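You operate a simulated robot arm through the tools that you are given. There is no shell and no other tool. Be economical: measure what you need, move in short steps, check, and stop when the job is done.

The job below is to be done with a simulated robot arm. You get a single attempt, and the scene is never put back.

TASK
Put one of the stub rolls from the ink table top on the teal folder there.

Only the result counts: the job must be done as asked and must still hold three seconds after the hand-in. Knocking over, shifting, dropping, spilling or breaking anything else fails it.

THE ROBOT
A 7-joint arm with a two-finger parallel gripper, fixed in place. Base frame: the origin is at the foot of the arm, x ahead of it, y to its left, z up; the work surface is at about z = 0.85. Lengths are in m, angles in rad, forces in N, time in s.
With the tool pointing down near the work surface it reaches from about 0.3 to 0.7 m from the base axis. Its first joint turns from -1.152 to 1.152 rad. Payload 1.57 kg.
Tool frame: the origin (TCP) lies between the finger pads and is the grasp point; the fingertips stand 0.03 m ahead of it; z points along the fingers, y is the line along which they close. The gripper opens to 0.11 m. The fingers are 0.024 m wide and 0.012 m thick; the gripper's body (0.048 by 0.112 m) begins 0.078 m behind the TCP.
Orientation is told as [roll, pitch, yaw] about the base's x, y, z axes, in that order, counted from this pose: with the fingers straight down and closing along the base's y, the tool's x points along the base's -x, its y along +y and its z along -z.

THE INTERFACE
- The arm moves only by the tool step_arm. Its arguments are lists of equal length, an entry for each row: "travel": the shift along the base's x, y, z in m, a list of three; "twist": the turn about the base's z in rad; "fingers": the finger opening in m, from 0 to 0.11. In form: {"travel": [[x, y, z], ...], "twist": [twist, ...], "fingers": [fingers, ...]}. A call has 1 to 20 rows; each row shifts and turns the commanded pose from where the row before left it. Each row takes 0.2 s and may step no farther than 0.05 m and 0.15 rad from the row before; otherwise, or with a gripper value out of range, the whole call is refused. A pose out of reach is approached as far as the arm can. The call stops where the force on the tool passes 40 N (or 10 N more than at its start, if that is more) or the arm is blocked; 0.2 s more then pass. Each finger travels about 0.108 m/s and halts on what it meets, pressing with about 30 N; the grip force reading is that of the motor and also rises with nothing between the fingers. The clock runs only during rows and for 0.2 s after the last one: add rows that do not move to give the fingers time. It gives the time, the measured TCP pose, the force on the tool (base axes), the opening and the grip force at its end, in the units of the frame above (readings bear some noise), and new pictures: "views" is both (left out), scene, wrist or none.
- Cameras (640 x 400 px; columns grow to the right, rows downward): "scene" is fixed at [0.1505, -0.3811, 1.4103]; the picture's right is [0.88, -0.47, 0.00], its down [-0.25, -0.46, -0.85] and it looks along [0.40, 0.75, -0.52] (base axes); focal length 342 px, centre (320, 200). "wrist" rides on the gripper at [-0.036, 0, -0.08] in the tool frame; the picture's right is [0.00, -1.00, 0.00], its down [0.97, 0.00, -0.24] and it looks along [0.24, 0.00, 0.97] (tool axes); focal length 218 px, centre (320, 200).
- locate(camera, pixels): there is no depth. For up to 12 entries [column, row, z] of the newest picture of that camera ("zoom" is the newest enlarged one), the place [x, y] in the base frame at which the ray of that pixel passes the height z, good to about 0.002 m. It takes no simulated time.
- inspect(camera, box): a new picture of the part [left, top, right, bottom] of that camera's present view, enlarged. It takes no simulated time.
- job_done(): hands the job in; it is judged then, once.

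Keep the steps short. Do not move on a guess: measure, check each grasp and each placing, and mend mistakes. In all there are 60 turns and 150 pictures (those below and enlarged ones count). Leave the gripper open and the arm clear of the work at the hand-in unless told otherwise, and finish with a single line.

The tools are called as name(argument=value, ...) on one line, values as JSON. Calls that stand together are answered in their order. step_arm: Moves the arm, as the interface text tells. Its arguments: {"type":"object","properties":{"travel":{"type":"array","items":{"type":"array","items":{"type":"number"}}},"twist":{"type":"array","items":{"type":"number"}},"fingers":{"type":"array","items":{"type":"number"}},"views":{"type":"string","enum":["both","scene","wrist","none"]}},"required":["travel","twist","fingers"]} The other tools are called the same way: locate (camera, pixels) gives the place at which the rays of pixels pass given heights; inspect (camera, box) takes an enlarged picture of a part of a camera's view; job_done () hands the job in.

At the start:

```text
clock: 0.0
eef_pos: [0.2927, 0.1655, 1.1921]
tool_rot: [0.0, 0.0, 0.001]
ft_force: [0.3, 0.2, -0.8]
width: 0.1102
grip_force: 0.0
```

scene: 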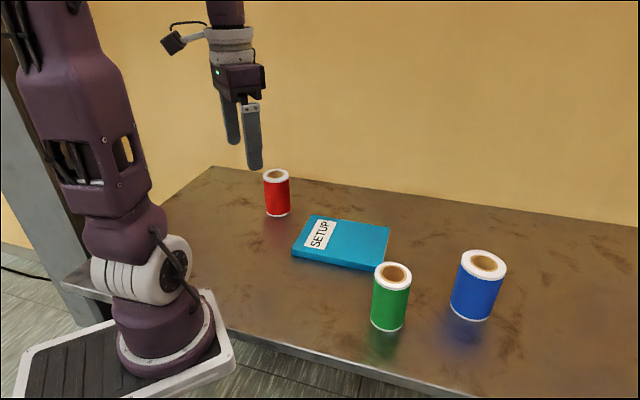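
wrist: 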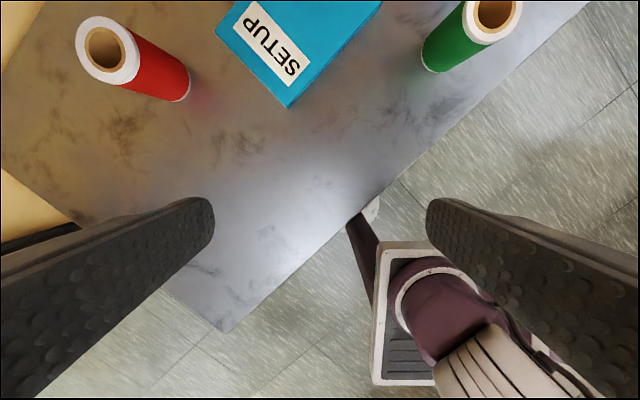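

I see three rolls (red, green, blue) and the teal folder. I'll enlarge the picture to see which rolls are stubs and to measure them.

inspect(camera="scene", box=[240, 150, 520, 340])

inspect(camera="wrist", box=[60, 0, 540, 120])

locate(camera="scene", pixels=[[277, 215, 0.85], [388, 330, 0.85], [472, 319, 0.85], [292, 256, 0.85], [380, 270, 0.85], [389, 228, 0.87], [311, 216, 0.87], [293, 250, 0.87], [382, 263, 0.87]])

```text
2.11 times, centred on (380, 245) of scene
```

zoom: 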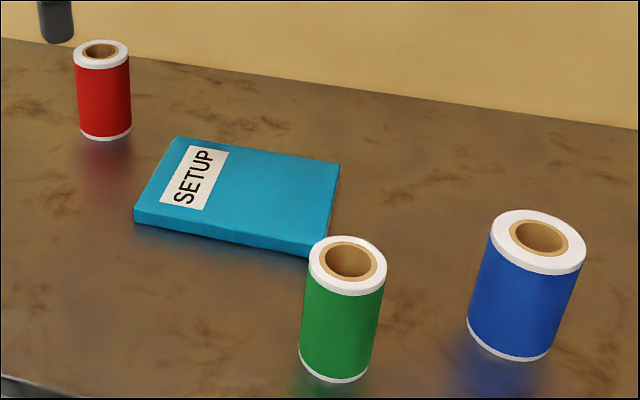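

```text
1.33 times, centred on (300, 60) of wrist
```

zoom: 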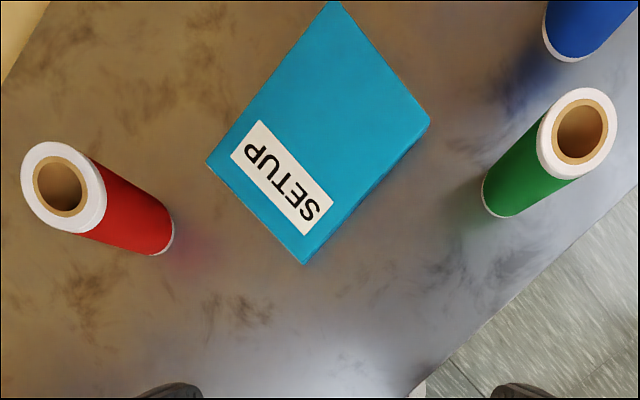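

```text
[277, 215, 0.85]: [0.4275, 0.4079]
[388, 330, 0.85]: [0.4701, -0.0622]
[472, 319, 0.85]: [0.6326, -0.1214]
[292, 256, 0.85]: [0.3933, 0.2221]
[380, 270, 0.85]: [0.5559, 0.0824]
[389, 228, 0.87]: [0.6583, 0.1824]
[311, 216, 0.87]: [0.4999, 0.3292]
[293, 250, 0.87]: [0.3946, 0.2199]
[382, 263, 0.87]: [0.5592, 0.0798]
```

Green is close and easy to reach. The folder's corners put its centre near (0.528, 0.203). I'll move high above green for a look down, and measure its top.

step_arm(travel=[[0.03, -0.034, 0], [0.03, -0.034, 0], [0.03, -0.034, 0], [0.03, -0.034, 0], [0.03, -0.034, 0], [0.03, -0.034, 0], [0, 0, 0]], twist=[0, 0, 0, 0, 0, 0, 0], fingers=[0.11, 0.11, 0.11, 0.11, 0.11, 0.11, 0.11])

locate(camera="scene", pixels=[[393, 274, 0.93], [393, 274, 0.94], [393, 274, 0.95], [393, 274, 0.96], [393, 274, 0.97]])

```text
clock: 1.6
eef_pos: [0.4702, -0.0395, 1.1908]
tool_rot: [0.0, -0.001, 0.0]
ft_force: [0.2, -0.1, -0.4]
width: 0.11
grip_force: 0.0
```

scene: 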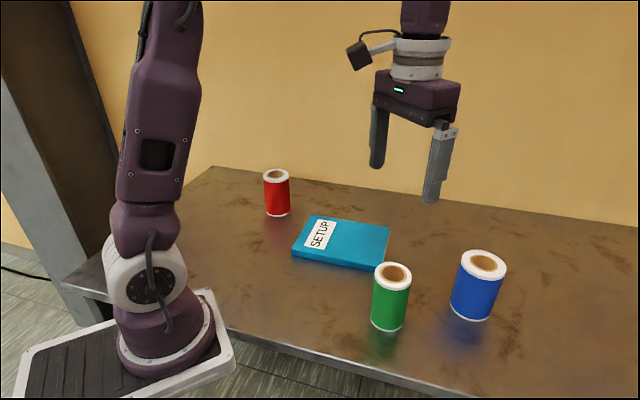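
wrist: 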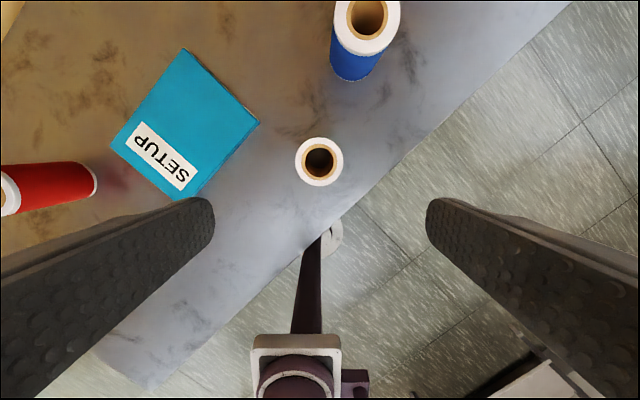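

```text
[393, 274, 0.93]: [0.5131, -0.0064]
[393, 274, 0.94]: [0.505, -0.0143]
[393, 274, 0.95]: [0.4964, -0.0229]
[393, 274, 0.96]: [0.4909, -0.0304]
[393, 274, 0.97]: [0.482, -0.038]
```

The green ring's centre is at about (319,161) in the wrist view. I'll measure it and its rim at likely top heights, plus the folder.

locate(camera="wrist", pixels=[[319, 161, 0.95], [319, 161, 0.96], [319, 161, 0.97], [295, 161, 0.96], [344, 161, 0.96], [110, 144, 0.87], [184, 48, 0.87], [260, 123, 0.87], [193, 198, 0.87]])

inspect(camera="wrist", box=[260, 110, 380, 210])

```text
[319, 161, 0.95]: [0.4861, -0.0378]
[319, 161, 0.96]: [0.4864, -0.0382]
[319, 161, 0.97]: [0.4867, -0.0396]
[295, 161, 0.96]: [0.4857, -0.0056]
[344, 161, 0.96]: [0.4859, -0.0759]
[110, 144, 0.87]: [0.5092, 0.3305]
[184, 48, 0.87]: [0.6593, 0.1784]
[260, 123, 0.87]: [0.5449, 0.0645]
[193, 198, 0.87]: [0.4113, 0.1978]
```

```text
4.00 times, centred on (320, 160) of wrist
```

zoom: 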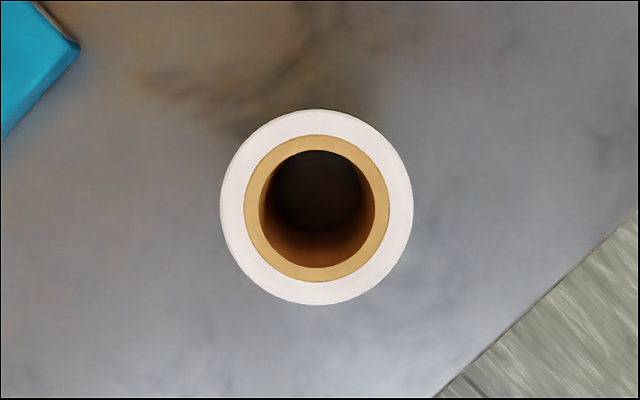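

The green roll's centre is (0.486, -0.038), with a diameter of about 0.069 and its top near 0.965. I'll align and go down to just above it, then check.

step_arm(travel=[[0.008, 0.001, -0.03], [0.008, 0, -0.04], [0, 0, -0.04], [0, 0, -0.04], [0, 0, -0.02], [0, 0, 0]], twist=[0, 0, 0, 0, 0, 0], fingers=[0.11, 0.11, 0.11, 0.11, 0.11, 0.11])

```text
clock: 3.0
eef_pos: [0.4875, -0.0388, 1.0232]
tool_rot: [0.001, 0.0, -0.001]
ft_force: [-0.2, 0.5, 0.7]
width: 0.1098
grip_force: 0.0
```

scene: 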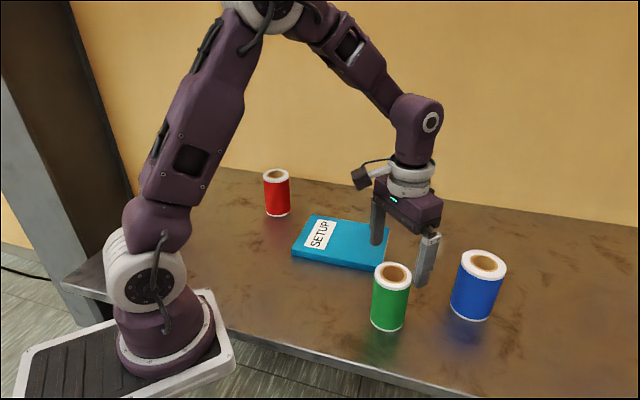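
wrist: 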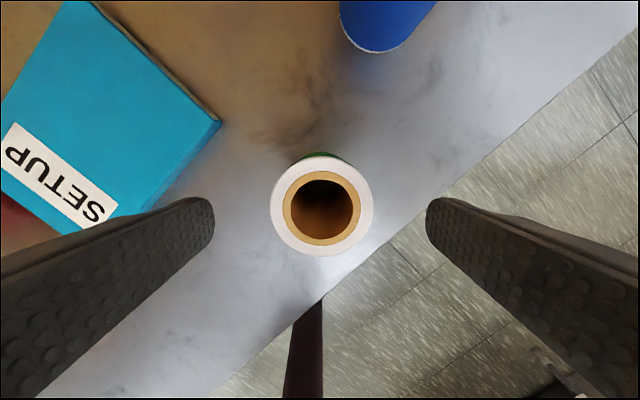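

locate(camera="wrist", pixels=[[321, 204, 0.962], [270, 204, 0.962], [373, 204, 0.962], [321, 154, 0.962], [321, 255, 0.962], [222, 122, 0.87], [92, 3, 0.87], [222, 122, 0.875]])

```text
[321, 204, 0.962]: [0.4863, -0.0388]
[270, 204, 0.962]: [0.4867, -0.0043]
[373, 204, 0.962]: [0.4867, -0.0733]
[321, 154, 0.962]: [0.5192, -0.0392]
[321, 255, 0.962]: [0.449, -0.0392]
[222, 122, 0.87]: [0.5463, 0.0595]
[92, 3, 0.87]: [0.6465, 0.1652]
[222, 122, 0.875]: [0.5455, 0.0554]
```

The roll is centred between the fingers. I'll go down to z of about 0.92 and close.

step_arm(travel=[[-0.001, 0, -0.035], [-0.001, 0, -0.035], [0, 0, -0.03], [0, 0, 0], [0, 0, 0], [0, 0, 0], [0, 0, 0], [0, 0, 0]], twist=[0, 0, 0, 0, 0, 0, 0, 0], fingers=[0.11, 0.11, 0.11, 0.11, 0.09, 0.075, 0.06, 0.06])

```text
clock: 4.8
eef_pos: [0.487, -0.0369, 0.9211]
tool_rot: [0.0, 0.0, 0.001]
ft_force: [0.7, -0.3, -0.6]
width: 0.0654
grip_force: 30.3
```

scene: 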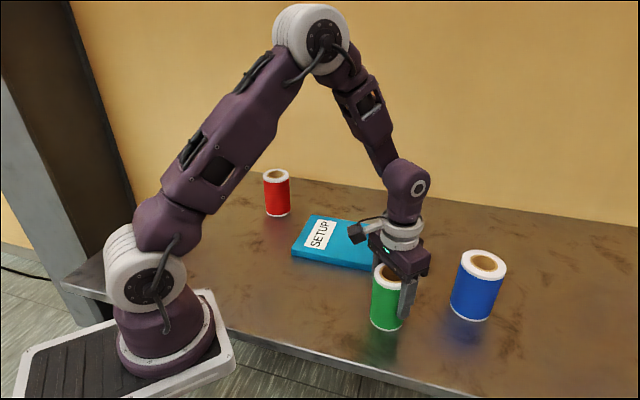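
wrist: 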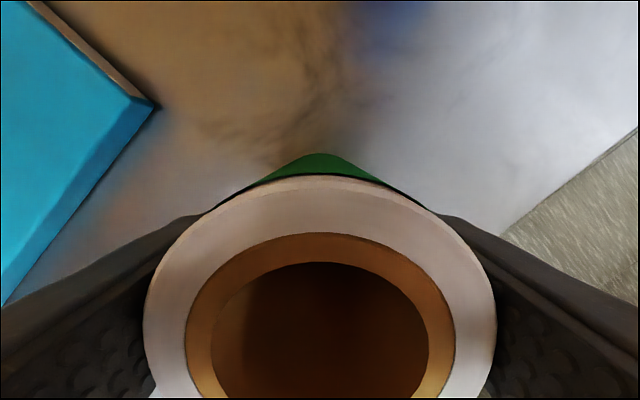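

Gripped: the width is 0.065 and the force is 30 N. I'll lift slowly and check that the roll hangs from the gripper.

step_arm(travel=[[0, 0, 0.01], [0, 0, 0.02], [0, 0, 0.03], [0, 0, 0.03], [0, 0, 0]], twist=[0, 0, 0, 0, 0], fingers=[0.055, 0.055, 0.055, 0.055, 0.055])

```text
clock: 6.0
eef_pos: [0.4878, -0.0368, 1.0098]
tool_rot: [0.001, 0.002, 0.002]
ft_force: [-0.1, 0.6, -1.8]
width: 0.0649
grip_force: 30.1
```

scene: 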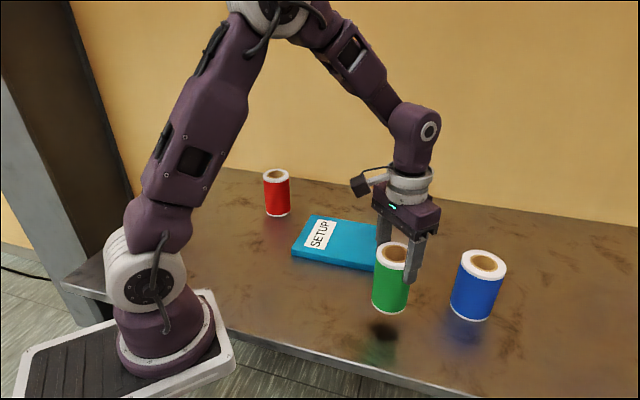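
wrist: 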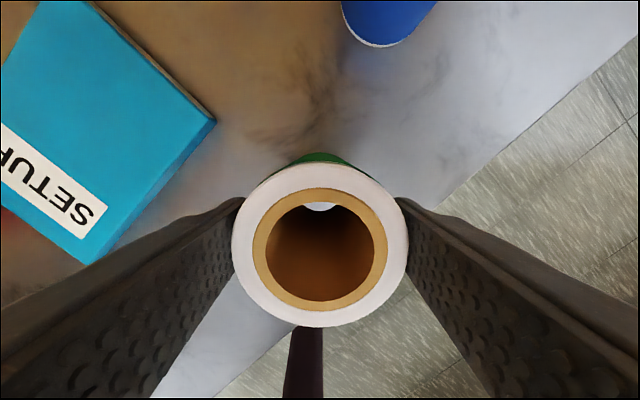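

The roll is held 0.09 above the table. I'll carry it over to the folder's centre, about (0.53, 0.20).

step_arm(travel=[[0.005, 0.02, 0.005], [0.006, 0.035, 0], [0.006, 0.035, 0], [0.006, 0.035, 0], [0.006, 0.035, 0], [0.006, 0.035, 0], [0.005, 0.025, 0], [0.002, 0.017, 0], [0, 0, 0]], twist=[0, 0, 0, 0, 0, 0, 0, 0, 0], fingers=[0.055, 0.055, 0.055, 0.055, 0.055, 0.055, 0.055, 0.055, 0.055])

```text
clock: 8.0
eef_pos: [0.5298, 0.2006, 1.0175]
tool_rot: [0.001, 0.001, -0.001]
ft_force: [1.2, 0.1, -1.9]
width: 0.065
grip_force: 29.6
```

scene: 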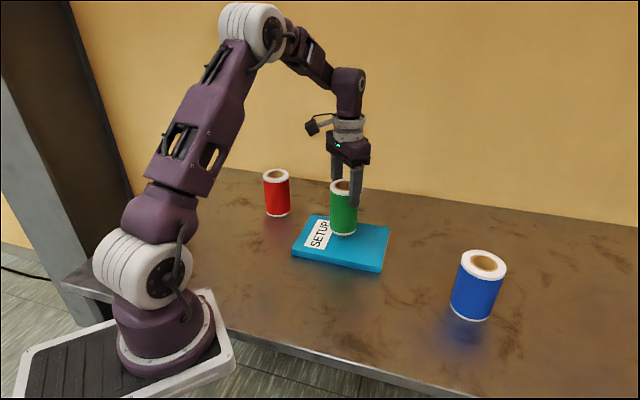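
wrist: 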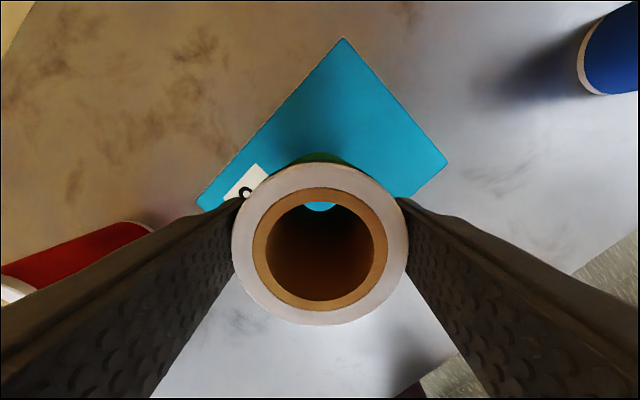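

locate(camera="wrist", pixels=[[343, 38, 0.87], [447, 163, 0.87], [197, 205, 0.87]])

step_arm(travel=[[0, 0, -0.025], [0, 0, -0.025], [0, 0, -0.013], [0, 0, 0]], twist=[0, 0, 0, 0], fingers=[0.055, 0.055, 0.055, 0.055])

```text
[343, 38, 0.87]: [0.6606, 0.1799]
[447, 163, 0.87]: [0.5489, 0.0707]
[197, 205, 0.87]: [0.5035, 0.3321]
```

```text
clock: 9.0
eef_pos: [0.5303, 0.2, 0.9556]
tool_rot: [0.001, -0.001, -0.001]
ft_force: [-0.8, -2.7, 26.7]
width: 0.0652
grip_force: 29.8
```

scene: 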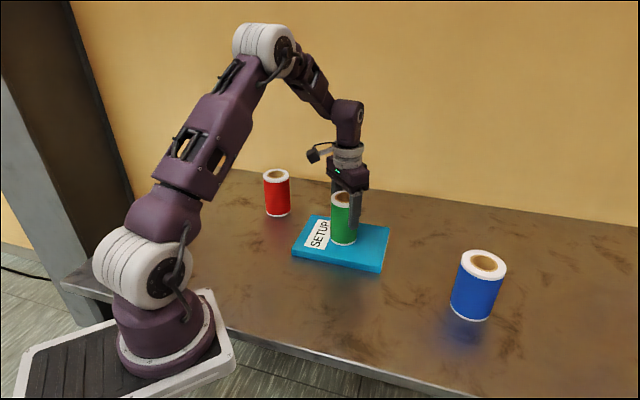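
wrist: 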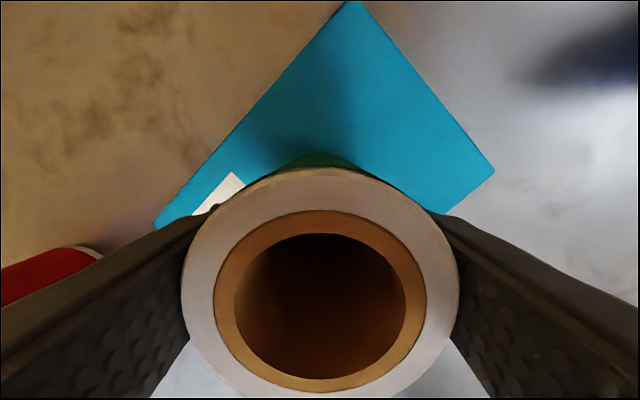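

The roll touched the folder early, with 27 N upward. By the ring's size in the wrist view, it had slid down about 0.04 in the grip during the lift, then was pushed back up. Its base is now on the folder at about 0.869. I'll check the roll and folder before releasing.

inspect(camera="scene", box=[270, 170, 430, 280])

locate(camera="wrist", pixels=[[353, 1, 0.87], [495, 170, 0.87], [154, 222, 0.87]])

```text
3.64 times, centred on (350, 225) of scene
```

zoom: 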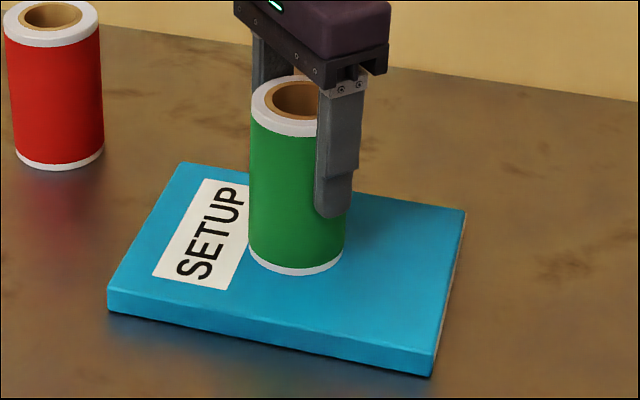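

```text
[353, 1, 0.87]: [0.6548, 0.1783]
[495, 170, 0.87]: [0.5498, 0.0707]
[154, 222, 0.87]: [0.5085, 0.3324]
```

The roll stands upright on the folder, and the folder hasn't moved. I'll ease the pressure slightly and then open the fingers slowly.

step_arm(travel=[[0, 0, 0.001], [0, 0, 0.001], [0, 0, 0]], twist=[0, 0, 0], fingers=[0.055, 0.055, 0.055], views="none")

```text
clock: 9.8
eef_pos: [0.5277, 0.1984, 0.9562]
tool_rot: [-0.003, 0.003, -0.001]
ft_force: [0.2, -0.1, -2.0]
width: 0.065
grip_force: 30.2
```

The reading of -2 N suggests the roll is just lifted off, by less than 1 mm. I'll lower 1 mm and check.

step_arm(travel=[[0, 0, -0.001], [0, 0, 0]], twist=[0, 0], fingers=[0.055, 0.055])

```text
clock: 10.4
eef_pos: [0.5297, 0.201, 0.954]
tool_rot: [0.001, 0.001, -0.002]
ft_force: [-1.5, 0.8, 2.8]
width: 0.0649
grip_force: 30.1
```

scene: 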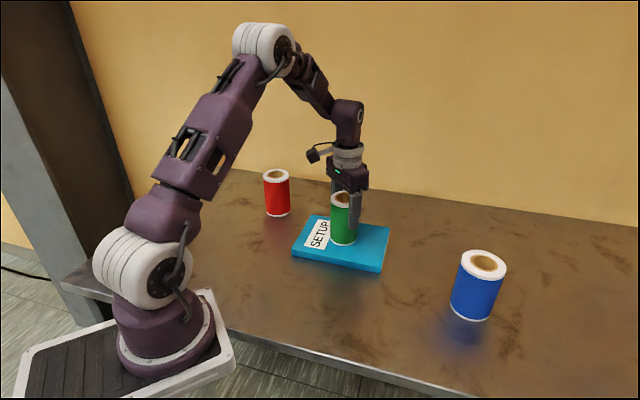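
wrist: 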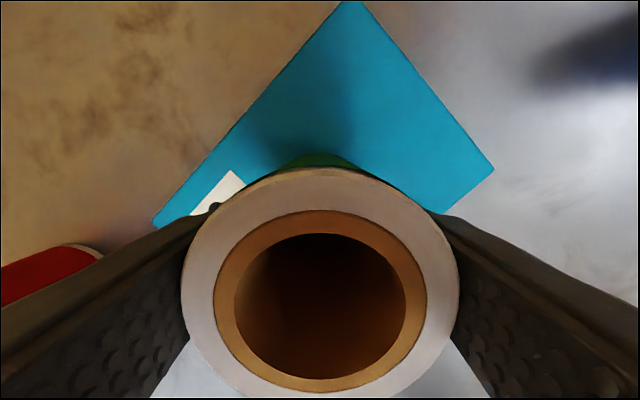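

A light contact of +2.8 N: the roll is resting on the folder. I'll open slowly.

step_arm(travel=[[0, 0, 0], [0, 0, 0], [0, 0, 0], [0, 0, 0], [0, 0, 0]], twist=[0, 0, 0, 0, 0], fingers=[0.068, 0.078, 0.09, 0.11, 0.11])

```text
clock: 11.6
eef_pos: [0.5286, 0.2, 0.9544]
tool_rot: [0.001, 0.0, 0.001]
ft_force: [0.3, -0.4, -0.7]
width: 0.11
grip_force: 0.1
```

scene: 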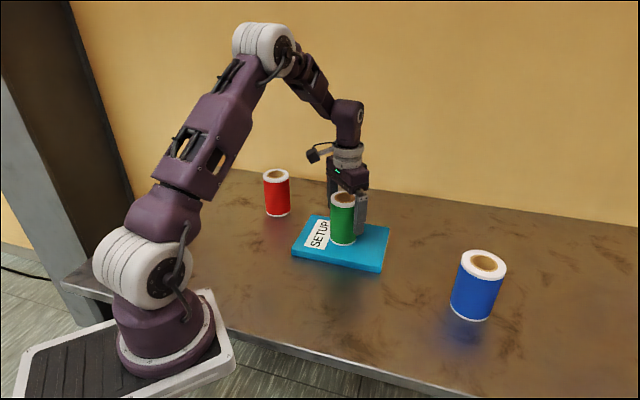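
wrist: 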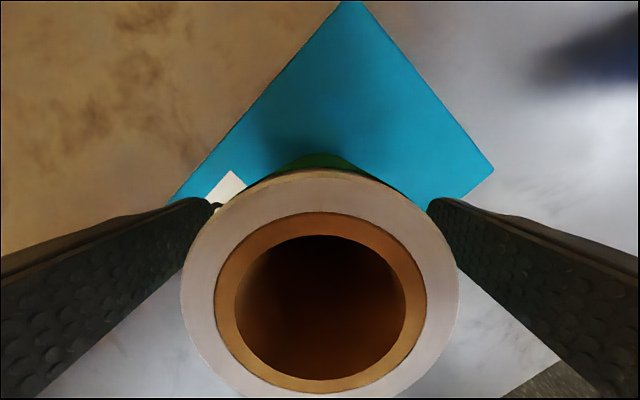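

The fingers are open and the roll is standing free. I'll rise straight up, clear of it.

step_arm(travel=[[0, 0, 0.02], [0, 0, 0.04], [0, 0, 0.04], [0, 0, 0.04], [0, 0, 0.04], [0, 0, 0.03], [0, 0, 0]], twist=[0, 0, 0, 0, 0, 0, 0], fingers=[0.11, 0.11, 0.11, 0.11, 0.11, 0.11, 0.11])

```text
clock: 13.2
eef_pos: [0.53, 0.199, 1.1665]
tool_rot: [0.0, 0.0, 0.001]
ft_force: [0.3, 0.4, -0.6]
width: 0.1101
grip_force: 0.0
```

scene: 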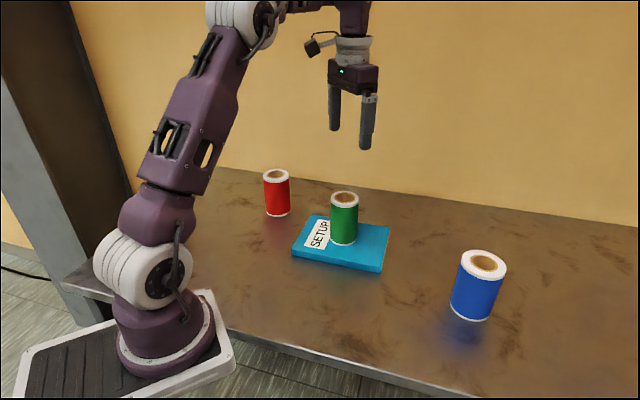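
wrist: 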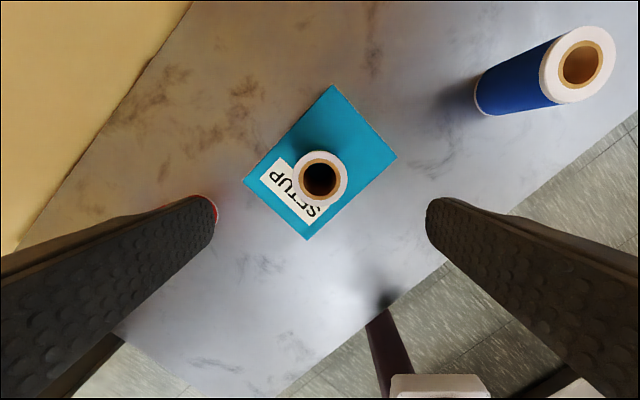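

The green roll stands upright on the folder, red, blue and the folder haven't moved, and the arm is clear with the gripper open. I'll hand in.

job_done()

```text
The job is handed in.
```

The green stub roll is standing upright on the teal folder, nothing else was moved, and the job is handed in.
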